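You operate a simulated robot arm through the tools that you are given. There is no shell and no other tool. Be economical: measure what you need, move in short steps, check, and stop when the job is done.

Carry out the task below with a simulated robot arm. There is one attempt and no reset: what you move stays moved.

TASK
Put one of the base sockets from the top of the bench on the white job card.
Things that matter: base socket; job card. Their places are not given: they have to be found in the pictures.

It is judged by the outcome, as a careful person would: the job done as asked, and still so three seconds after it is handed in. It fails if anything else is knocked over, pushed out of place, dropped, spilled or broken.

THE ROBOT
A 7-joint arm with a two-finger parallel gripper, fixed in place. Base frame: the origin is at the foot of the arm, x ahead of it, y to its left, z up; the work surface is at about z = 0. Lengths are in mm, angles in degrees, forces in N, time in s.
With the tool pointing down near the work surface it reaches from about 220 to 580 mm from the base axis. Its first joint turns from -66.0 to 66.0 degrees. Payload 2.5 kg.
Tool frame: the origin (TCP) lies between the finger pads and is the grasp point; the fingertips stand 23 mm ahead of it; z points along the fingers, y is the line along which they close. The gripper opens to 94 mm. The fingers are 38 mm wide and 10 mm thick; the gripper's body (54 by 96 mm) begins 39 mm behind the TCP.
Orientation is that of the tool frame in the base frame, as a unit quaternion [x, y, z, w]. With the fingers straight down and closing along the base's y, the tool's x points along the base's -x, its y along +y and its z along -z.

THE INTERFACE
- The arm moves only by the tool nudge_tool. Its argument "series" is a list of rows, each an object (a shift or turn left out is 0, a gripper value left out holds the last) with "slide": the shift along the tool's x, y, z in units of 30 mm (1.0 is 30 mm), a list of three; "turn": the turn, a rotation vector about the tool's x, y, z in units of 6 degrees (1.0 is 6 degrees), a list of three. In form: [{"slide": [x, y, z], "turn": [wx, wy, wz]}, ...]. A call has 1 to 20 rows; each row shifts and turns the commanded pose from where the row before left it, along the tool's axes as they then stand. "grip" is the closure, from 0 (fully open) to 1 (shut), set as the call begins (left out, the last holds). A call with a number of a shift or a turn outside -1 to 1 is refused whole. A row lasts 0.2 s, in which the tool goes at most 50 mm and 8.6 degrees; a call with a longer step from one row to the next is refused whole, and so is a gripper value outside its range. A pose out of reach is approached as far as the arm can. The call stops where the force on the tool passes 40 N (or 10 N more than at its start, if that is more) or the arm is blocked; 0.2 s more then pass. The fingers move at their own pace (about 108 mm/s each) and stop on an object; they squeeze with about 25 N. The grip force told is the motor's: it shows also when the fingers shut on nothing. Time passes only in rows, and 0.2 s behind the last, so rows that do not move let the fingers close. It gives the time, the measured TCP pose, the force on the tool (base axes), the opening and the grip force at its end, in the units of the frame above (readings bear some noise).
- Cameras (640 x 400 px; columns grow to the right, rows downward): "scene" is fixed at [100.4, -404.3, 527.9]; the picture's right is [0.96, -0.29, 0.00], its down [-0.22, -0.72, -0.66] and it looks along [0.19, 0.63, -0.75] (base axes); focal length 214 px, centre (320, 200). "wrist" rides on the gripper at [-39, 0, -44] in the tool frame; the picture's right is [0.00, -1.00, 0.00], its down [0.97, 0.00, -0.24] and it looks along [0.24, 0.00, 0.97] (tool axes); focal length 218 px, centre (320, 200).
- snapshot(camera): a new picture of that camera. No time passes.
- pixel_to_xyz(camera, pixels): for up to 12 pixels [column, row] of the newest picture of that camera ("zoom" is the newest enlarged one), the place [x, y, z] in the base frame of the surface seen there, good to about 2 mm, but the place of the scene camera against the robot may be out by one fixed shift of up to 12 mm in any direction. No time passes.
- enlarge(camera, box): a new picture of the part [left, top, right, bottom] of that camera's present view, enlarged. No time passes.
- job_done(): hands the job in; it is judged then, once.

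Work in short steps. Measure before you move; look again where a grasp or a placing could have gone wrong, and mend it. You have 60 turns and 20 pictures in all, the two below and enlarged ones among them. Open the gripper and draw the arm clear of the work before you hand the job in, unless the task says otherwise; then end with one line.

The tools are called after ">>>" as a command line: name --argument value ..., lists and objects as JSON in quotes. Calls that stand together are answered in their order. nudge_tool: Moves the arm, as the interface text tells. Its arguments: {"type":"object","properties":{"series":{"type":"array","items":{"type":"object","properties":{"slide":{"type":"array","items":{"type":"number"}},"turn":{"type":"array","items":{"type":"number"}}}}},"grip":{"type":"number"}},"required":["series"]} The other tools are called the same way: snapshot (camera) takes a picture; pixel_to_xyz (camera, pixels) gives the place of the surface under pixels of a picture; enlarge (camera, box) takes an enlarged picture of a part of a camera's view; job_done () hands the job in.

At the start:

```text
clock: 0.0
tcp_pos: [325.9, -61.5, 297.9]
orientation: [0.0, 1.0, 0.0, 0.0]
wrist_force: [-0.2, -0.1, 0.8]
finger_gap: 94.1
grip_force: 0.1
```

scene: 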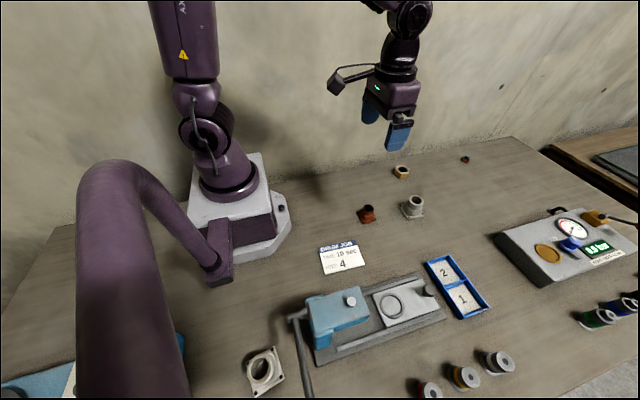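
wrist: 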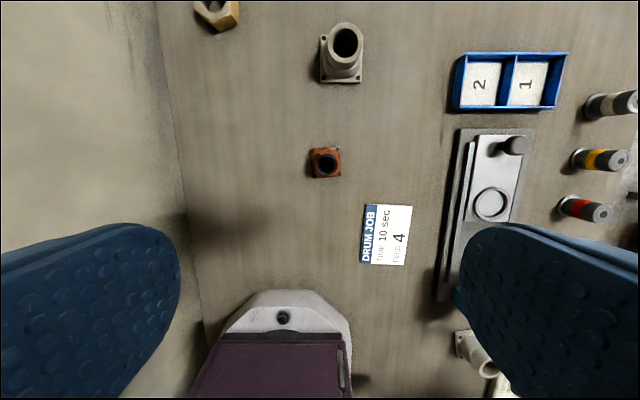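

The pictures show candidate sockets at scene (413,207) and (264,370), a rusty piece at (367,214), and the card at (342,257). I'll enlarge to identify them.

>>> enlarge --camera "scene" --box '[300, 150, 480, 280]'

>>> enlarge --camera "scene" --box '[200, 270, 520, 400]'

>>> pixel_to_xyz --camera "wrist" --pixels '[[345, 42], [341, 75], [324, 163], [386, 235], [366, 205], [411, 207], [404, 265], [361, 262], [220, 15], [343, 82], [362, 82], [321, 82]]'

>>> pixel_to_xyz --camera "scene" --pixels '[[342, 257], [413, 200], [413, 215], [367, 214], [264, 370], [250, 365], [278, 358], [265, 390], [401, 172], [465, 160], [320, 247], [365, 264]]'

```text
3.08 times, centred on (390, 215) of scene
```

zoom: 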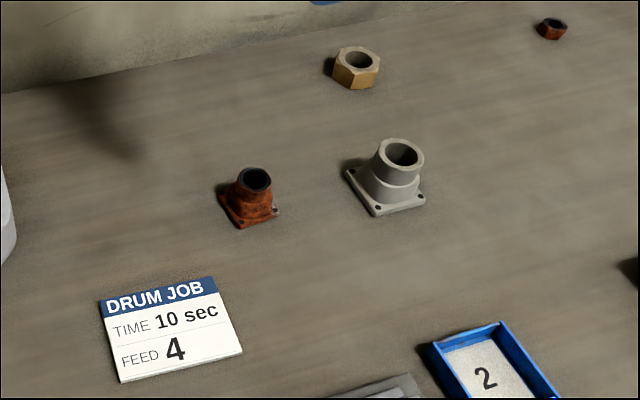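

```text
2.00 times, centred on (360, 335) of scene
```

zoom: 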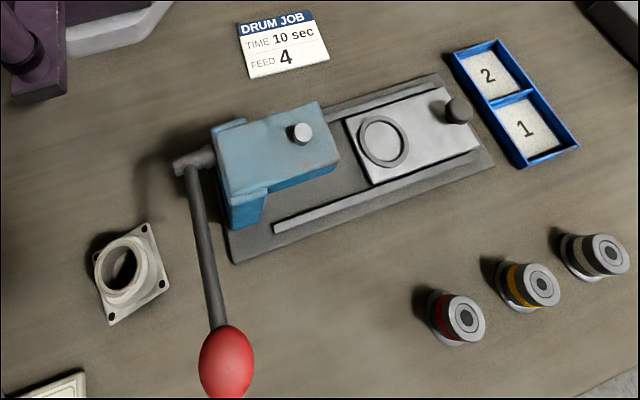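

```text
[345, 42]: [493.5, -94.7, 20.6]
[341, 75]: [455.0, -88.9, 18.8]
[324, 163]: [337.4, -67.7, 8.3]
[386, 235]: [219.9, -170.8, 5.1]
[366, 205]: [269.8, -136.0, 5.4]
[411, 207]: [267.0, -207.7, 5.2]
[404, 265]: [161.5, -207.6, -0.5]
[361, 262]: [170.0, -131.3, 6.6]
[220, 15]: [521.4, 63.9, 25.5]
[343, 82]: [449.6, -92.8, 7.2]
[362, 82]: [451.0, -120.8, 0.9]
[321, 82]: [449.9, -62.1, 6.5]
```

```text
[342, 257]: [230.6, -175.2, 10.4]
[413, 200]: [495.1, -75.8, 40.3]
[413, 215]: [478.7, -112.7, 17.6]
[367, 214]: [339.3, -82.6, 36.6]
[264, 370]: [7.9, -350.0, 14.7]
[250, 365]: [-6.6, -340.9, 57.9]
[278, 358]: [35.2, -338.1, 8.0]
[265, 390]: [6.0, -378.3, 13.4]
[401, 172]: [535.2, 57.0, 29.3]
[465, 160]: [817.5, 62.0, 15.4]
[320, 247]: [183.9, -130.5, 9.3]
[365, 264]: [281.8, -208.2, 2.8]
```

The grey flanged socket near (475,-92) is reachable, and the card centre is about (217,-171). I'll move above the socket for a closer look.

>>> nudge_tool --series '[{"slide": [-1, -0.2, 0.6]}, {"slide": [-1, -0.2, 0.6]}, {"slide": [-1, -0.2, 0.6]}, {"slide": [-1, -0.2, 0.6]}, {"slide": [-0.9, -0.2, 0.6]}, {}]' --grip 0

>>> snapshot --camera "wrist"

```text
clock: 1.4
tcp_pos: [471.3, -91.7, 209.7]
orientation: [-0.001, 1.0, 0.0, 0.0]
wrist_force: [0.2, 0.2, -1.5]
finger_gap: 94.0
grip_force: 0.0
```

```text
15 pictures are left
```

wrist: 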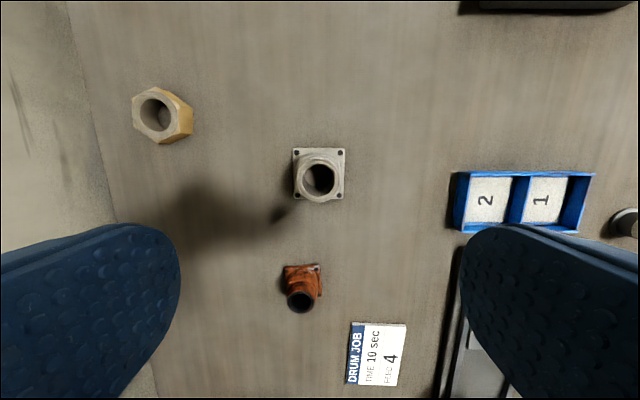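

>>> pixel_to_xyz --camera "wrist" --pixels '[[297, 152], [340, 153], [341, 196], [297, 196], [319, 161], [336, 180], [300, 180], [319, 200], [350, 383], [401, 384], [404, 326], [352, 324]]'

>>> enlarge --camera "wrist" --box '[270, 130, 370, 220]'

```text
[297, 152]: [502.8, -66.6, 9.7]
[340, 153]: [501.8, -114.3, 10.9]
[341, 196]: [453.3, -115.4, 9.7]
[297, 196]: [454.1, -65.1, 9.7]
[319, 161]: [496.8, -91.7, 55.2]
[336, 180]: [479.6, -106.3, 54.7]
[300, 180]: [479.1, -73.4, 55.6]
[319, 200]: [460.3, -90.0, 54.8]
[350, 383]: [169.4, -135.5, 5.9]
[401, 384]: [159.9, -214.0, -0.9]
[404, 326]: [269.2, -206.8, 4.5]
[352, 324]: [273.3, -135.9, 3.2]
```

```text
4.44 times, centred on (320, 175) of wrist
```

zoom: 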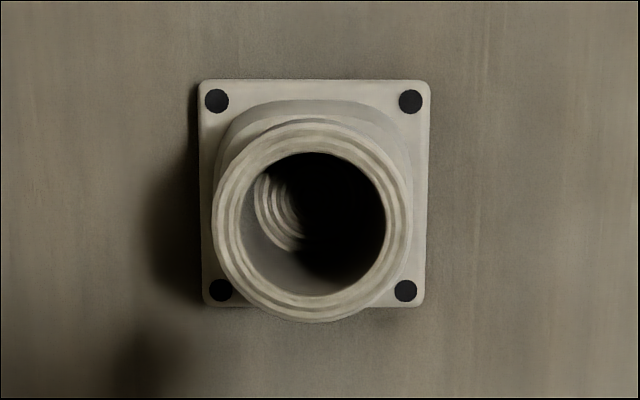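

Socket rim centre is about (478.5,-90.2), rim z≈55, tube about 38–42 mm across. I centre over it and descend to TCP z≈54 so the tips grip the tube above the step.

>>> nudge_tool --series '[{"slide": [-0.23, 0.05, 0.5]}, {"slide": [0, 0, 1]}, {"slide": [0, 0, 1]}, {"slide": [0, 0, 1]}, {"slide": [0, 0, 0.8]}, {"slide": [0, 0, 0.8]}, {}]'

>>> snapshot --camera "scene"

```text
clock: 3.0
tcp_pos: [480.3, -90.0, 55.6]
orientation: [0.0, 1.0, 0.0, -0.001]
wrist_force: [0.3, -0.2, -0.8]
finger_gap: 94.0
grip_force: 0.1
```

```text
13 pictures are left
```

scene: 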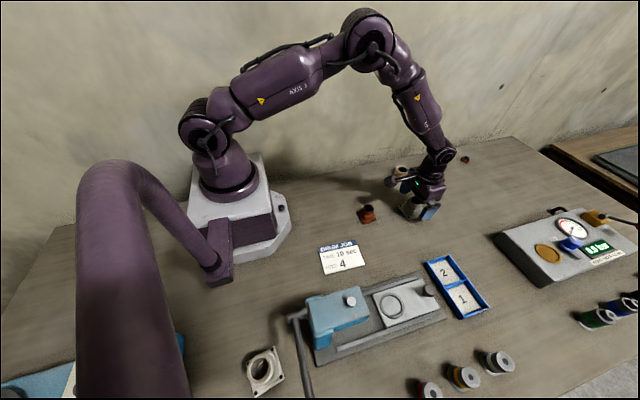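

Position is good; close the fingers on the tube and let them settle.

>>> nudge_tool --series '[{}, {}, {}, {}]' --grip 1

```text
clock: 4.0
tcp_pos: [478.7, -89.8, 55.6]
orientation: [0.0, 1.0, 0.0, 0.0]
wrist_force: [1.1, -1.1, 0.6]
finger_gap: 41.6
grip_force: 24.6
```

Gripped at 41.6 mm; lift straight up about 60 mm and check.

>>> nudge_tool --series '[{"slide": [0, 0, -0.3]}, {"slide": [0, 0, -0.7]}, {"slide": [0, 0, -0.7]}, {"slide": [0, 0, -0.7]}, {"slide": [0, 0, -0.6]}, {}]'

>>> enlarge --camera "scene" --box '[340, 100, 500, 240]'

```text
clock: 5.4
tcp_pos: [479.0, -89.1, 146.8]
orientation: [0.0, 1.0, 0.001, 0.001]
wrist_force: [0.3, 0.1, -0.4]
finger_gap: 0.0
grip_force: 24.7
```

```text
2.86 times, centred on (420, 170) of scene
```

zoom: 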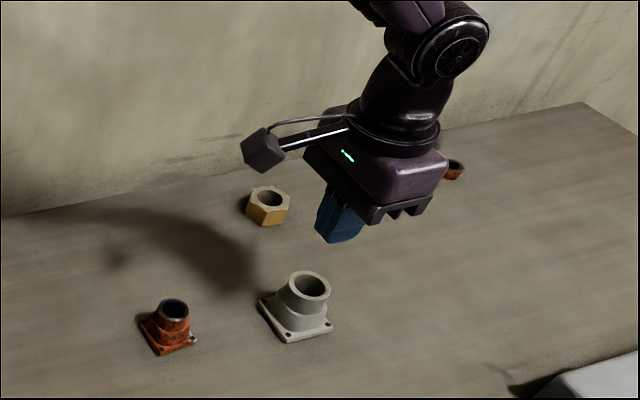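

The fingers slipped off (gap 0) and the socket still stands. Look at it from the wrist to see its shape and place.

>>> enlarge --camera "wrist" --box '[220, 100, 420, 260]'

>>> enlarge --camera "scene" --box '[390, 180, 440, 225]'

```text
2.50 times, centred on (320, 180) of wrist
```

zoom: 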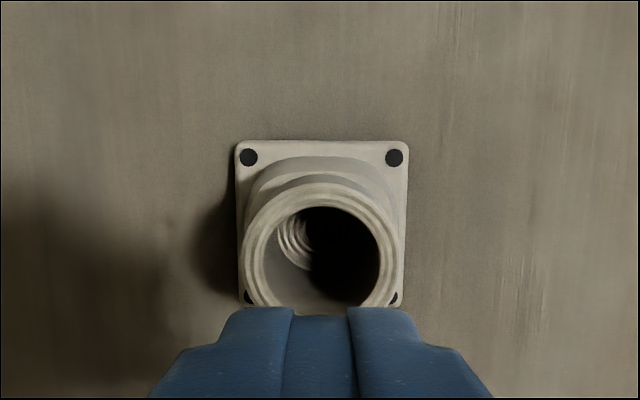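

```text
8.89 times, centred on (415, 202) of scene
```

zoom: 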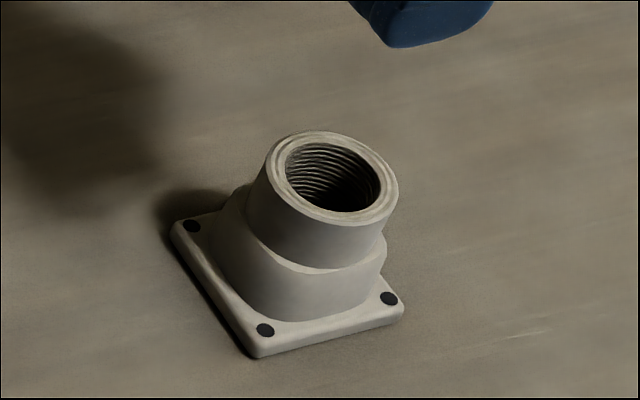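

The socket hasn't moved; upper tube with a thicker collar below. I'll open, regrip lower (TCP z≈41, on the collar) and lift gently while reading force.

>>> nudge_tool --series '[{}, {}, {}, {}]' --grip 0

>>> nudge_tool --series '[{"slide": [0, 0, 1]}, {"slide": [0, 0, 1]}, {"slide": [0, 0, 0.8]}, {"slide": [0, 0, 0.7]}, {}]'

>>> nudge_tool --series '[{}, {}, {}, {}]' --grip 1

>>> nudge_tool --series '[{"slide": [0, 0, -0.1]}, {"slide": [0, 0, -0.1]}]'

```text
clock: 6.4
tcp_pos: [478.9, -89.2, 147.7]
orientation: [0.0, 1.0, 0.0, 0.0]
wrist_force: [0.0, 0.0, 0.2]
finger_gap: 93.9
grip_force: 0.1
```

```text
clock: 7.6
tcp_pos: [478.6, -90.2, 40.6]
orientation: [0.0, 1.0, 0.0, 0.0]
wrist_force: [-0.2, 0.1, 0.1]
finger_gap: 93.8
grip_force: 0.1
```

```text
clock: 8.6
tcp_pos: [479.7, -89.0, 39.7]
orientation: [-0.001, 1.0, -0.001, 0.001]
wrist_force: [0.1, -0.1, 0.2]
finger_gap: 46.8
grip_force: 25.1
```

```text
clock: 9.2
tcp_pos: [479.6, -89.4, 47.2]
orientation: [0.0, 1.0, 0.0, -0.001]
wrist_force: [0.5, -0.1, -6.3]
finger_gap: 46.8
grip_force: 24.9
```

The tool carries 6 N with the gap steady at 46.8. Lift a bit more and check.

>>> nudge_tool --series '[{"slide": [0, 0, -0.1]}, {"slide": [0, 0, -0.1]}, {}]'

>>> enlarge --camera "scene" --box '[380, 160, 460, 230]'

```text
clock: 10.0
tcp_pos: [479.3, -88.4, 51.4]
orientation: [0.0, 1.0, 0.0, 0.0]
wrist_force: [0.4, 0.1, -4.9]
finger_gap: 46.7
grip_force: 25.3
```

```text
5.71 times, centred on (420, 195) of scene
```

zoom: 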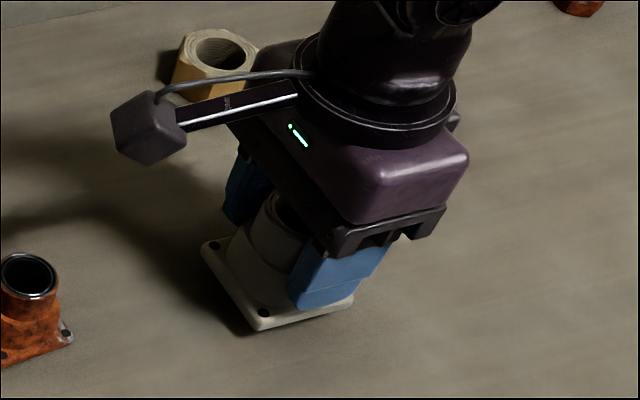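

The flange's near corner rose about 2 px, consistent with ~10 mm lift and 5 N weight. Continue lifting gently.

>>> nudge_tool --series '[{"slide": [0, 0, -0.2]}, {"slide": [0, 0, -0.3]}, {"slide": [0, 0, -0.3]}, {"slide": [0, 0, -0.3]}, {"slide": [0, 0, -0.3]}, {"slide": [0, 0, -0.3]}, {"slide": [0, 0, -0.2]}, {}]'

>>> enlarge --camera "scene" --box '[340, 130, 480, 240]'

```text
clock: 11.8
tcp_pos: [480.1, -88.5, 109.1]
orientation: [0.0, 1.0, 0.0, 0.0]
wrist_force: [0.4, -0.6, -4.9]
finger_gap: 46.8
grip_force: 24.7
```

```text
3.64 times, centred on (410, 185) of scene
```

zoom: 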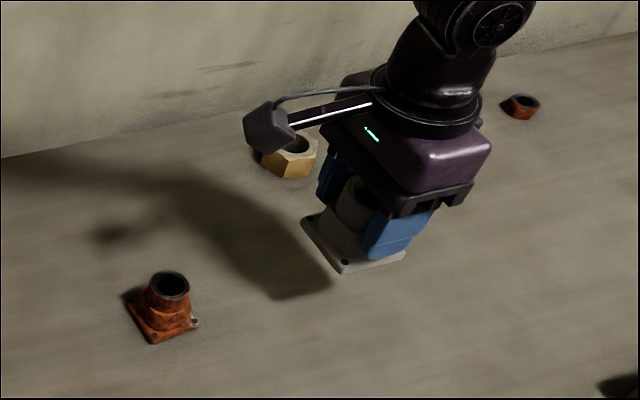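

Held well (5 N, gap 46.8). Carry toward the card centre (~218,-169) at this height, and check the machine's location for clearance.

>>> nudge_tool --series '[{"slide": [0.3, -0.1, -0.2]}, {"slide": [0.6, -0.18, -0.2]}, {"slide": [0.6, -0.18, 0]}, {"slide": [0.6, -0.18, 0]}, {"slide": [0.6, -0.18, 0]}, {"slide": [0.6, -0.18, 0]}, {"slide": [0.6, -0.18, 0]}, {"slide": [0.6, -0.18, 0]}, {"slide": [0.6, -0.18, 0]}, {"slide": [0.6, -0.18, 0]}, {"slide": [0.6, -0.18, 0]}, {"slide": [0.6, -0.18, 0]}, {"slide": [0.6, -0.18, 0]}, {"slide": [0.6, -0.18, 0]}, {"slide": [0.6, -0.18, 0]}, {"slide": [0.05, -0.05, 0]}, {}]'

>>> pixel_to_xyz --camera "scene" --pixels '[[307, 302], [335, 296], [360, 290], [318, 320], [420, 274], [295, 317], [410, 283], [342, 257]]'

>>> snapshot --camera "scene"

>>> snapshot --camera "wrist"

```text
clock: 15.4
tcp_pos: [217.4, -168.3, 122.5]
orientation: [-0.001, 1.0, 0.0, 0.001]
wrist_force: [-1.3, 0.2, -6.0]
finger_gap: 46.7
grip_force: 24.7
```

```text
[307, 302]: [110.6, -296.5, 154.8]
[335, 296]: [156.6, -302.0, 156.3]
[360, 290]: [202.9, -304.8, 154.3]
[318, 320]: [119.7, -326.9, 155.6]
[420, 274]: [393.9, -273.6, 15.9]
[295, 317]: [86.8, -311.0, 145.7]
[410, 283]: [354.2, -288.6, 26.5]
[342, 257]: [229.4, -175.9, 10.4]
```

```text
7 pictures are left
```

scene: 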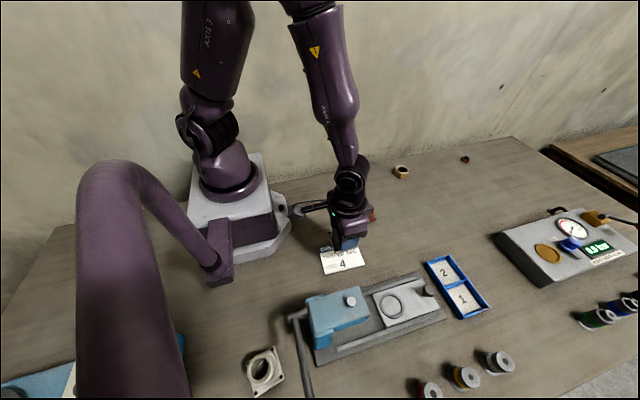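

```text
6 pictures are left
```

wrist: 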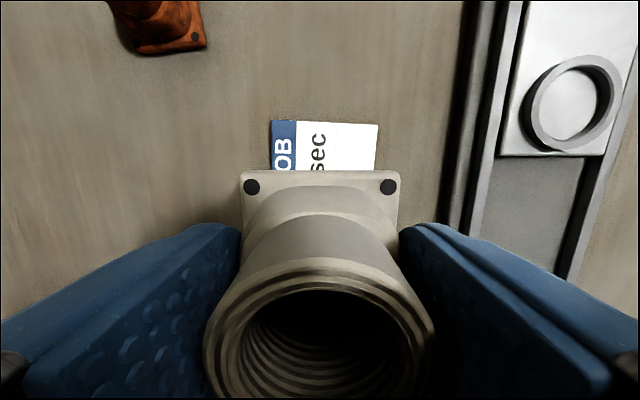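

The machine starts well beyond y≈-250, so there's clearance. Check visible card edges against the held flange.

>>> pixel_to_xyz --camera "wrist" --pixels '[[274, 122], [376, 126], [273, 165], [374, 167], [252, 187], [388, 187], [470, 120], [240, 130]]'

>>> pixel_to_xyz --camera "scene" --pixels '[[323, 272], [365, 264], [358, 241], [321, 248], [342, 272], [300, 262]]'

```text
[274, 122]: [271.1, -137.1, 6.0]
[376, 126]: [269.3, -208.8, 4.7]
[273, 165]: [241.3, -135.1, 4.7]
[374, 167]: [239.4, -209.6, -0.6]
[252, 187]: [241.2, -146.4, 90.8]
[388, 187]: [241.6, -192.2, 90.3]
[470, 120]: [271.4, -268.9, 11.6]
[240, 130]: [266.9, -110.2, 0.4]
```

```text
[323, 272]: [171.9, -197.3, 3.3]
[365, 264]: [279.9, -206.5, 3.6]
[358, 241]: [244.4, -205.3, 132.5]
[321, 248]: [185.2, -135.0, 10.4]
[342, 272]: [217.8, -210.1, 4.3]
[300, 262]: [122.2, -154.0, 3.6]
```

Card spans x≈165–271, y≈-136…-209 (centre 218,-172); flange centre is about (217,-169). Lower with a -3 mm y trim to TCP z≈49.

>>> nudge_tool --series '[{"slide": [0, -0.1, 0.3]}, {"slide": [0, 0, 0.5]}, {"slide": [0, 0, 0.5]}, {"slide": [0, 0, 0.5]}, {"slide": [0, 0, 0.4]}, {"slide": [0, 0, 0.25]}, {}]'

>>> nudge_tool --series '[{"slide": [0, 0, 0.06]}, {"slide": [0, 0, 0.06]}, {}]'

```text
clock: 17.0
tcp_pos: [217.0, -172.2, 48.3]
orientation: [0.0, 1.0, 0.0, 0.0]
wrist_force: [0.0, -0.1, -4.8]
finger_gap: 46.8
grip_force: 25.0
```

```text
clock: 17.8
tcp_pos: [218.1, -172.9, 44.8]
orientation: [0.0, 1.0, -0.001, 0.001]
wrist_force: [-1.8, 1.4, 16.8]
finger_gap: 46.7
grip_force: 25.0
```

Contact (+17 N) at z≈45. Ease 1 mm, then open part-way.

>>> nudge_tool --series '[{"slide": [0, 0, -0.04]}, {}]'

>>> nudge_tool --series '[{}, {}, {}]' --grip 0.25

>>> nudge_tool --series '[{"slide": [0, 0, -0.3]}, {"slide": [0, 0, -0.8]}, {"slide": [0, 0, -1]}, {"slide": [0, 0, -1]}, {"slide": [0, 0, -1]}, {}]'

>>> snapshot --camera "wrist"

>>> enlarge --camera "scene" --box '[260, 160, 480, 320]'

```text
clock: 18.4
tcp_pos: [216.6, -173.0, 45.0]
orientation: [0.0, 1.0, 0.0, -0.001]
wrist_force: [0.1, -0.8, -5.7]
finger_gap: 46.7
grip_force: 25.2
```

```text
clock: 19.2
tcp_pos: [216.8, -172.5, 45.5]
orientation: [0.0, 1.0, 0.0, 0.001]
wrist_force: [-0.6, -0.7, -0.3]
finger_gap: 70.5
grip_force: 0.2
```

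```text
clock: 20.6
tcp_pos: [217.0, -172.8, 169.6]
orientation: [0.0, 1.0, 0.0, 0.0]
wrist_force: [1.0, -0.1, -0.6]
finger_gap: 70.4
grip_force: 0.0
```

```text
5 pictures are left
```

wrist: 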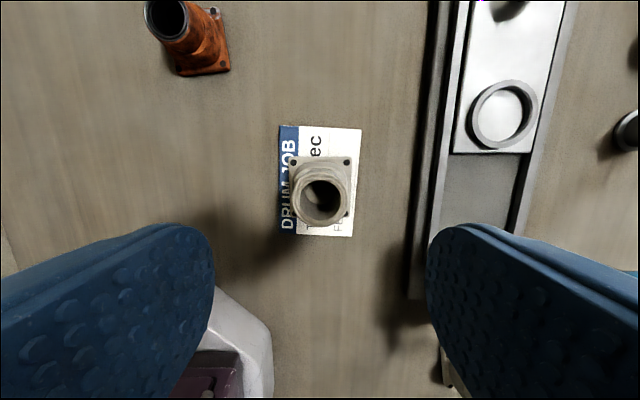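

```text
2.50 times, centred on (370, 240) of scene
```

zoom: 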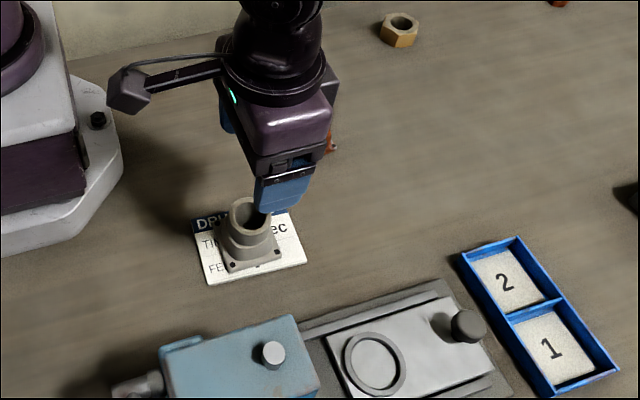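

The socket stands upright, wholly on the card. Draw the arm further clear with the gripper open.

>>> nudge_tool --series '[{"slide": [-0.5, 0, -0.9]}, {"slide": [-0.9, 0.5, -0.9]}, {"slide": [-0.9, 0.5, -0.9]}, {"slide": [-0.9, 0.5, -0.9]}, {}]' --grip 0

>>> enlarge --camera "scene" --box '[260, 160, 480, 320]'

```text
clock: 21.8
tcp_pos: [313.9, -128.6, 277.3]
orientation: [0.0, 1.0, -0.001, 0.0]
wrist_force: [-1.1, -0.6, 0.5]
finger_gap: 94.1
grip_force: 0.1
```

```text
2.50 times, centred on (370, 240) of scene
```

zoom: 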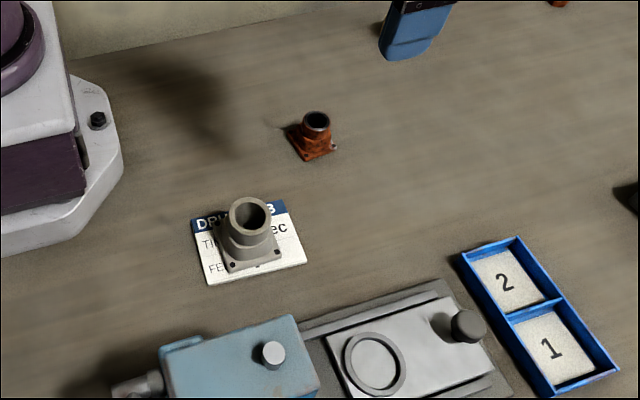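

The socket is upright on the card and everything else is undisturbed; handing in.

>>> job_done

```text
The job is handed in.
```

The grey base socket is standing upright on the white job card, with the gripper open and the arm clear; the first grip slipped off without moving the socket, and nothing else visible in the last picture was disturbed.
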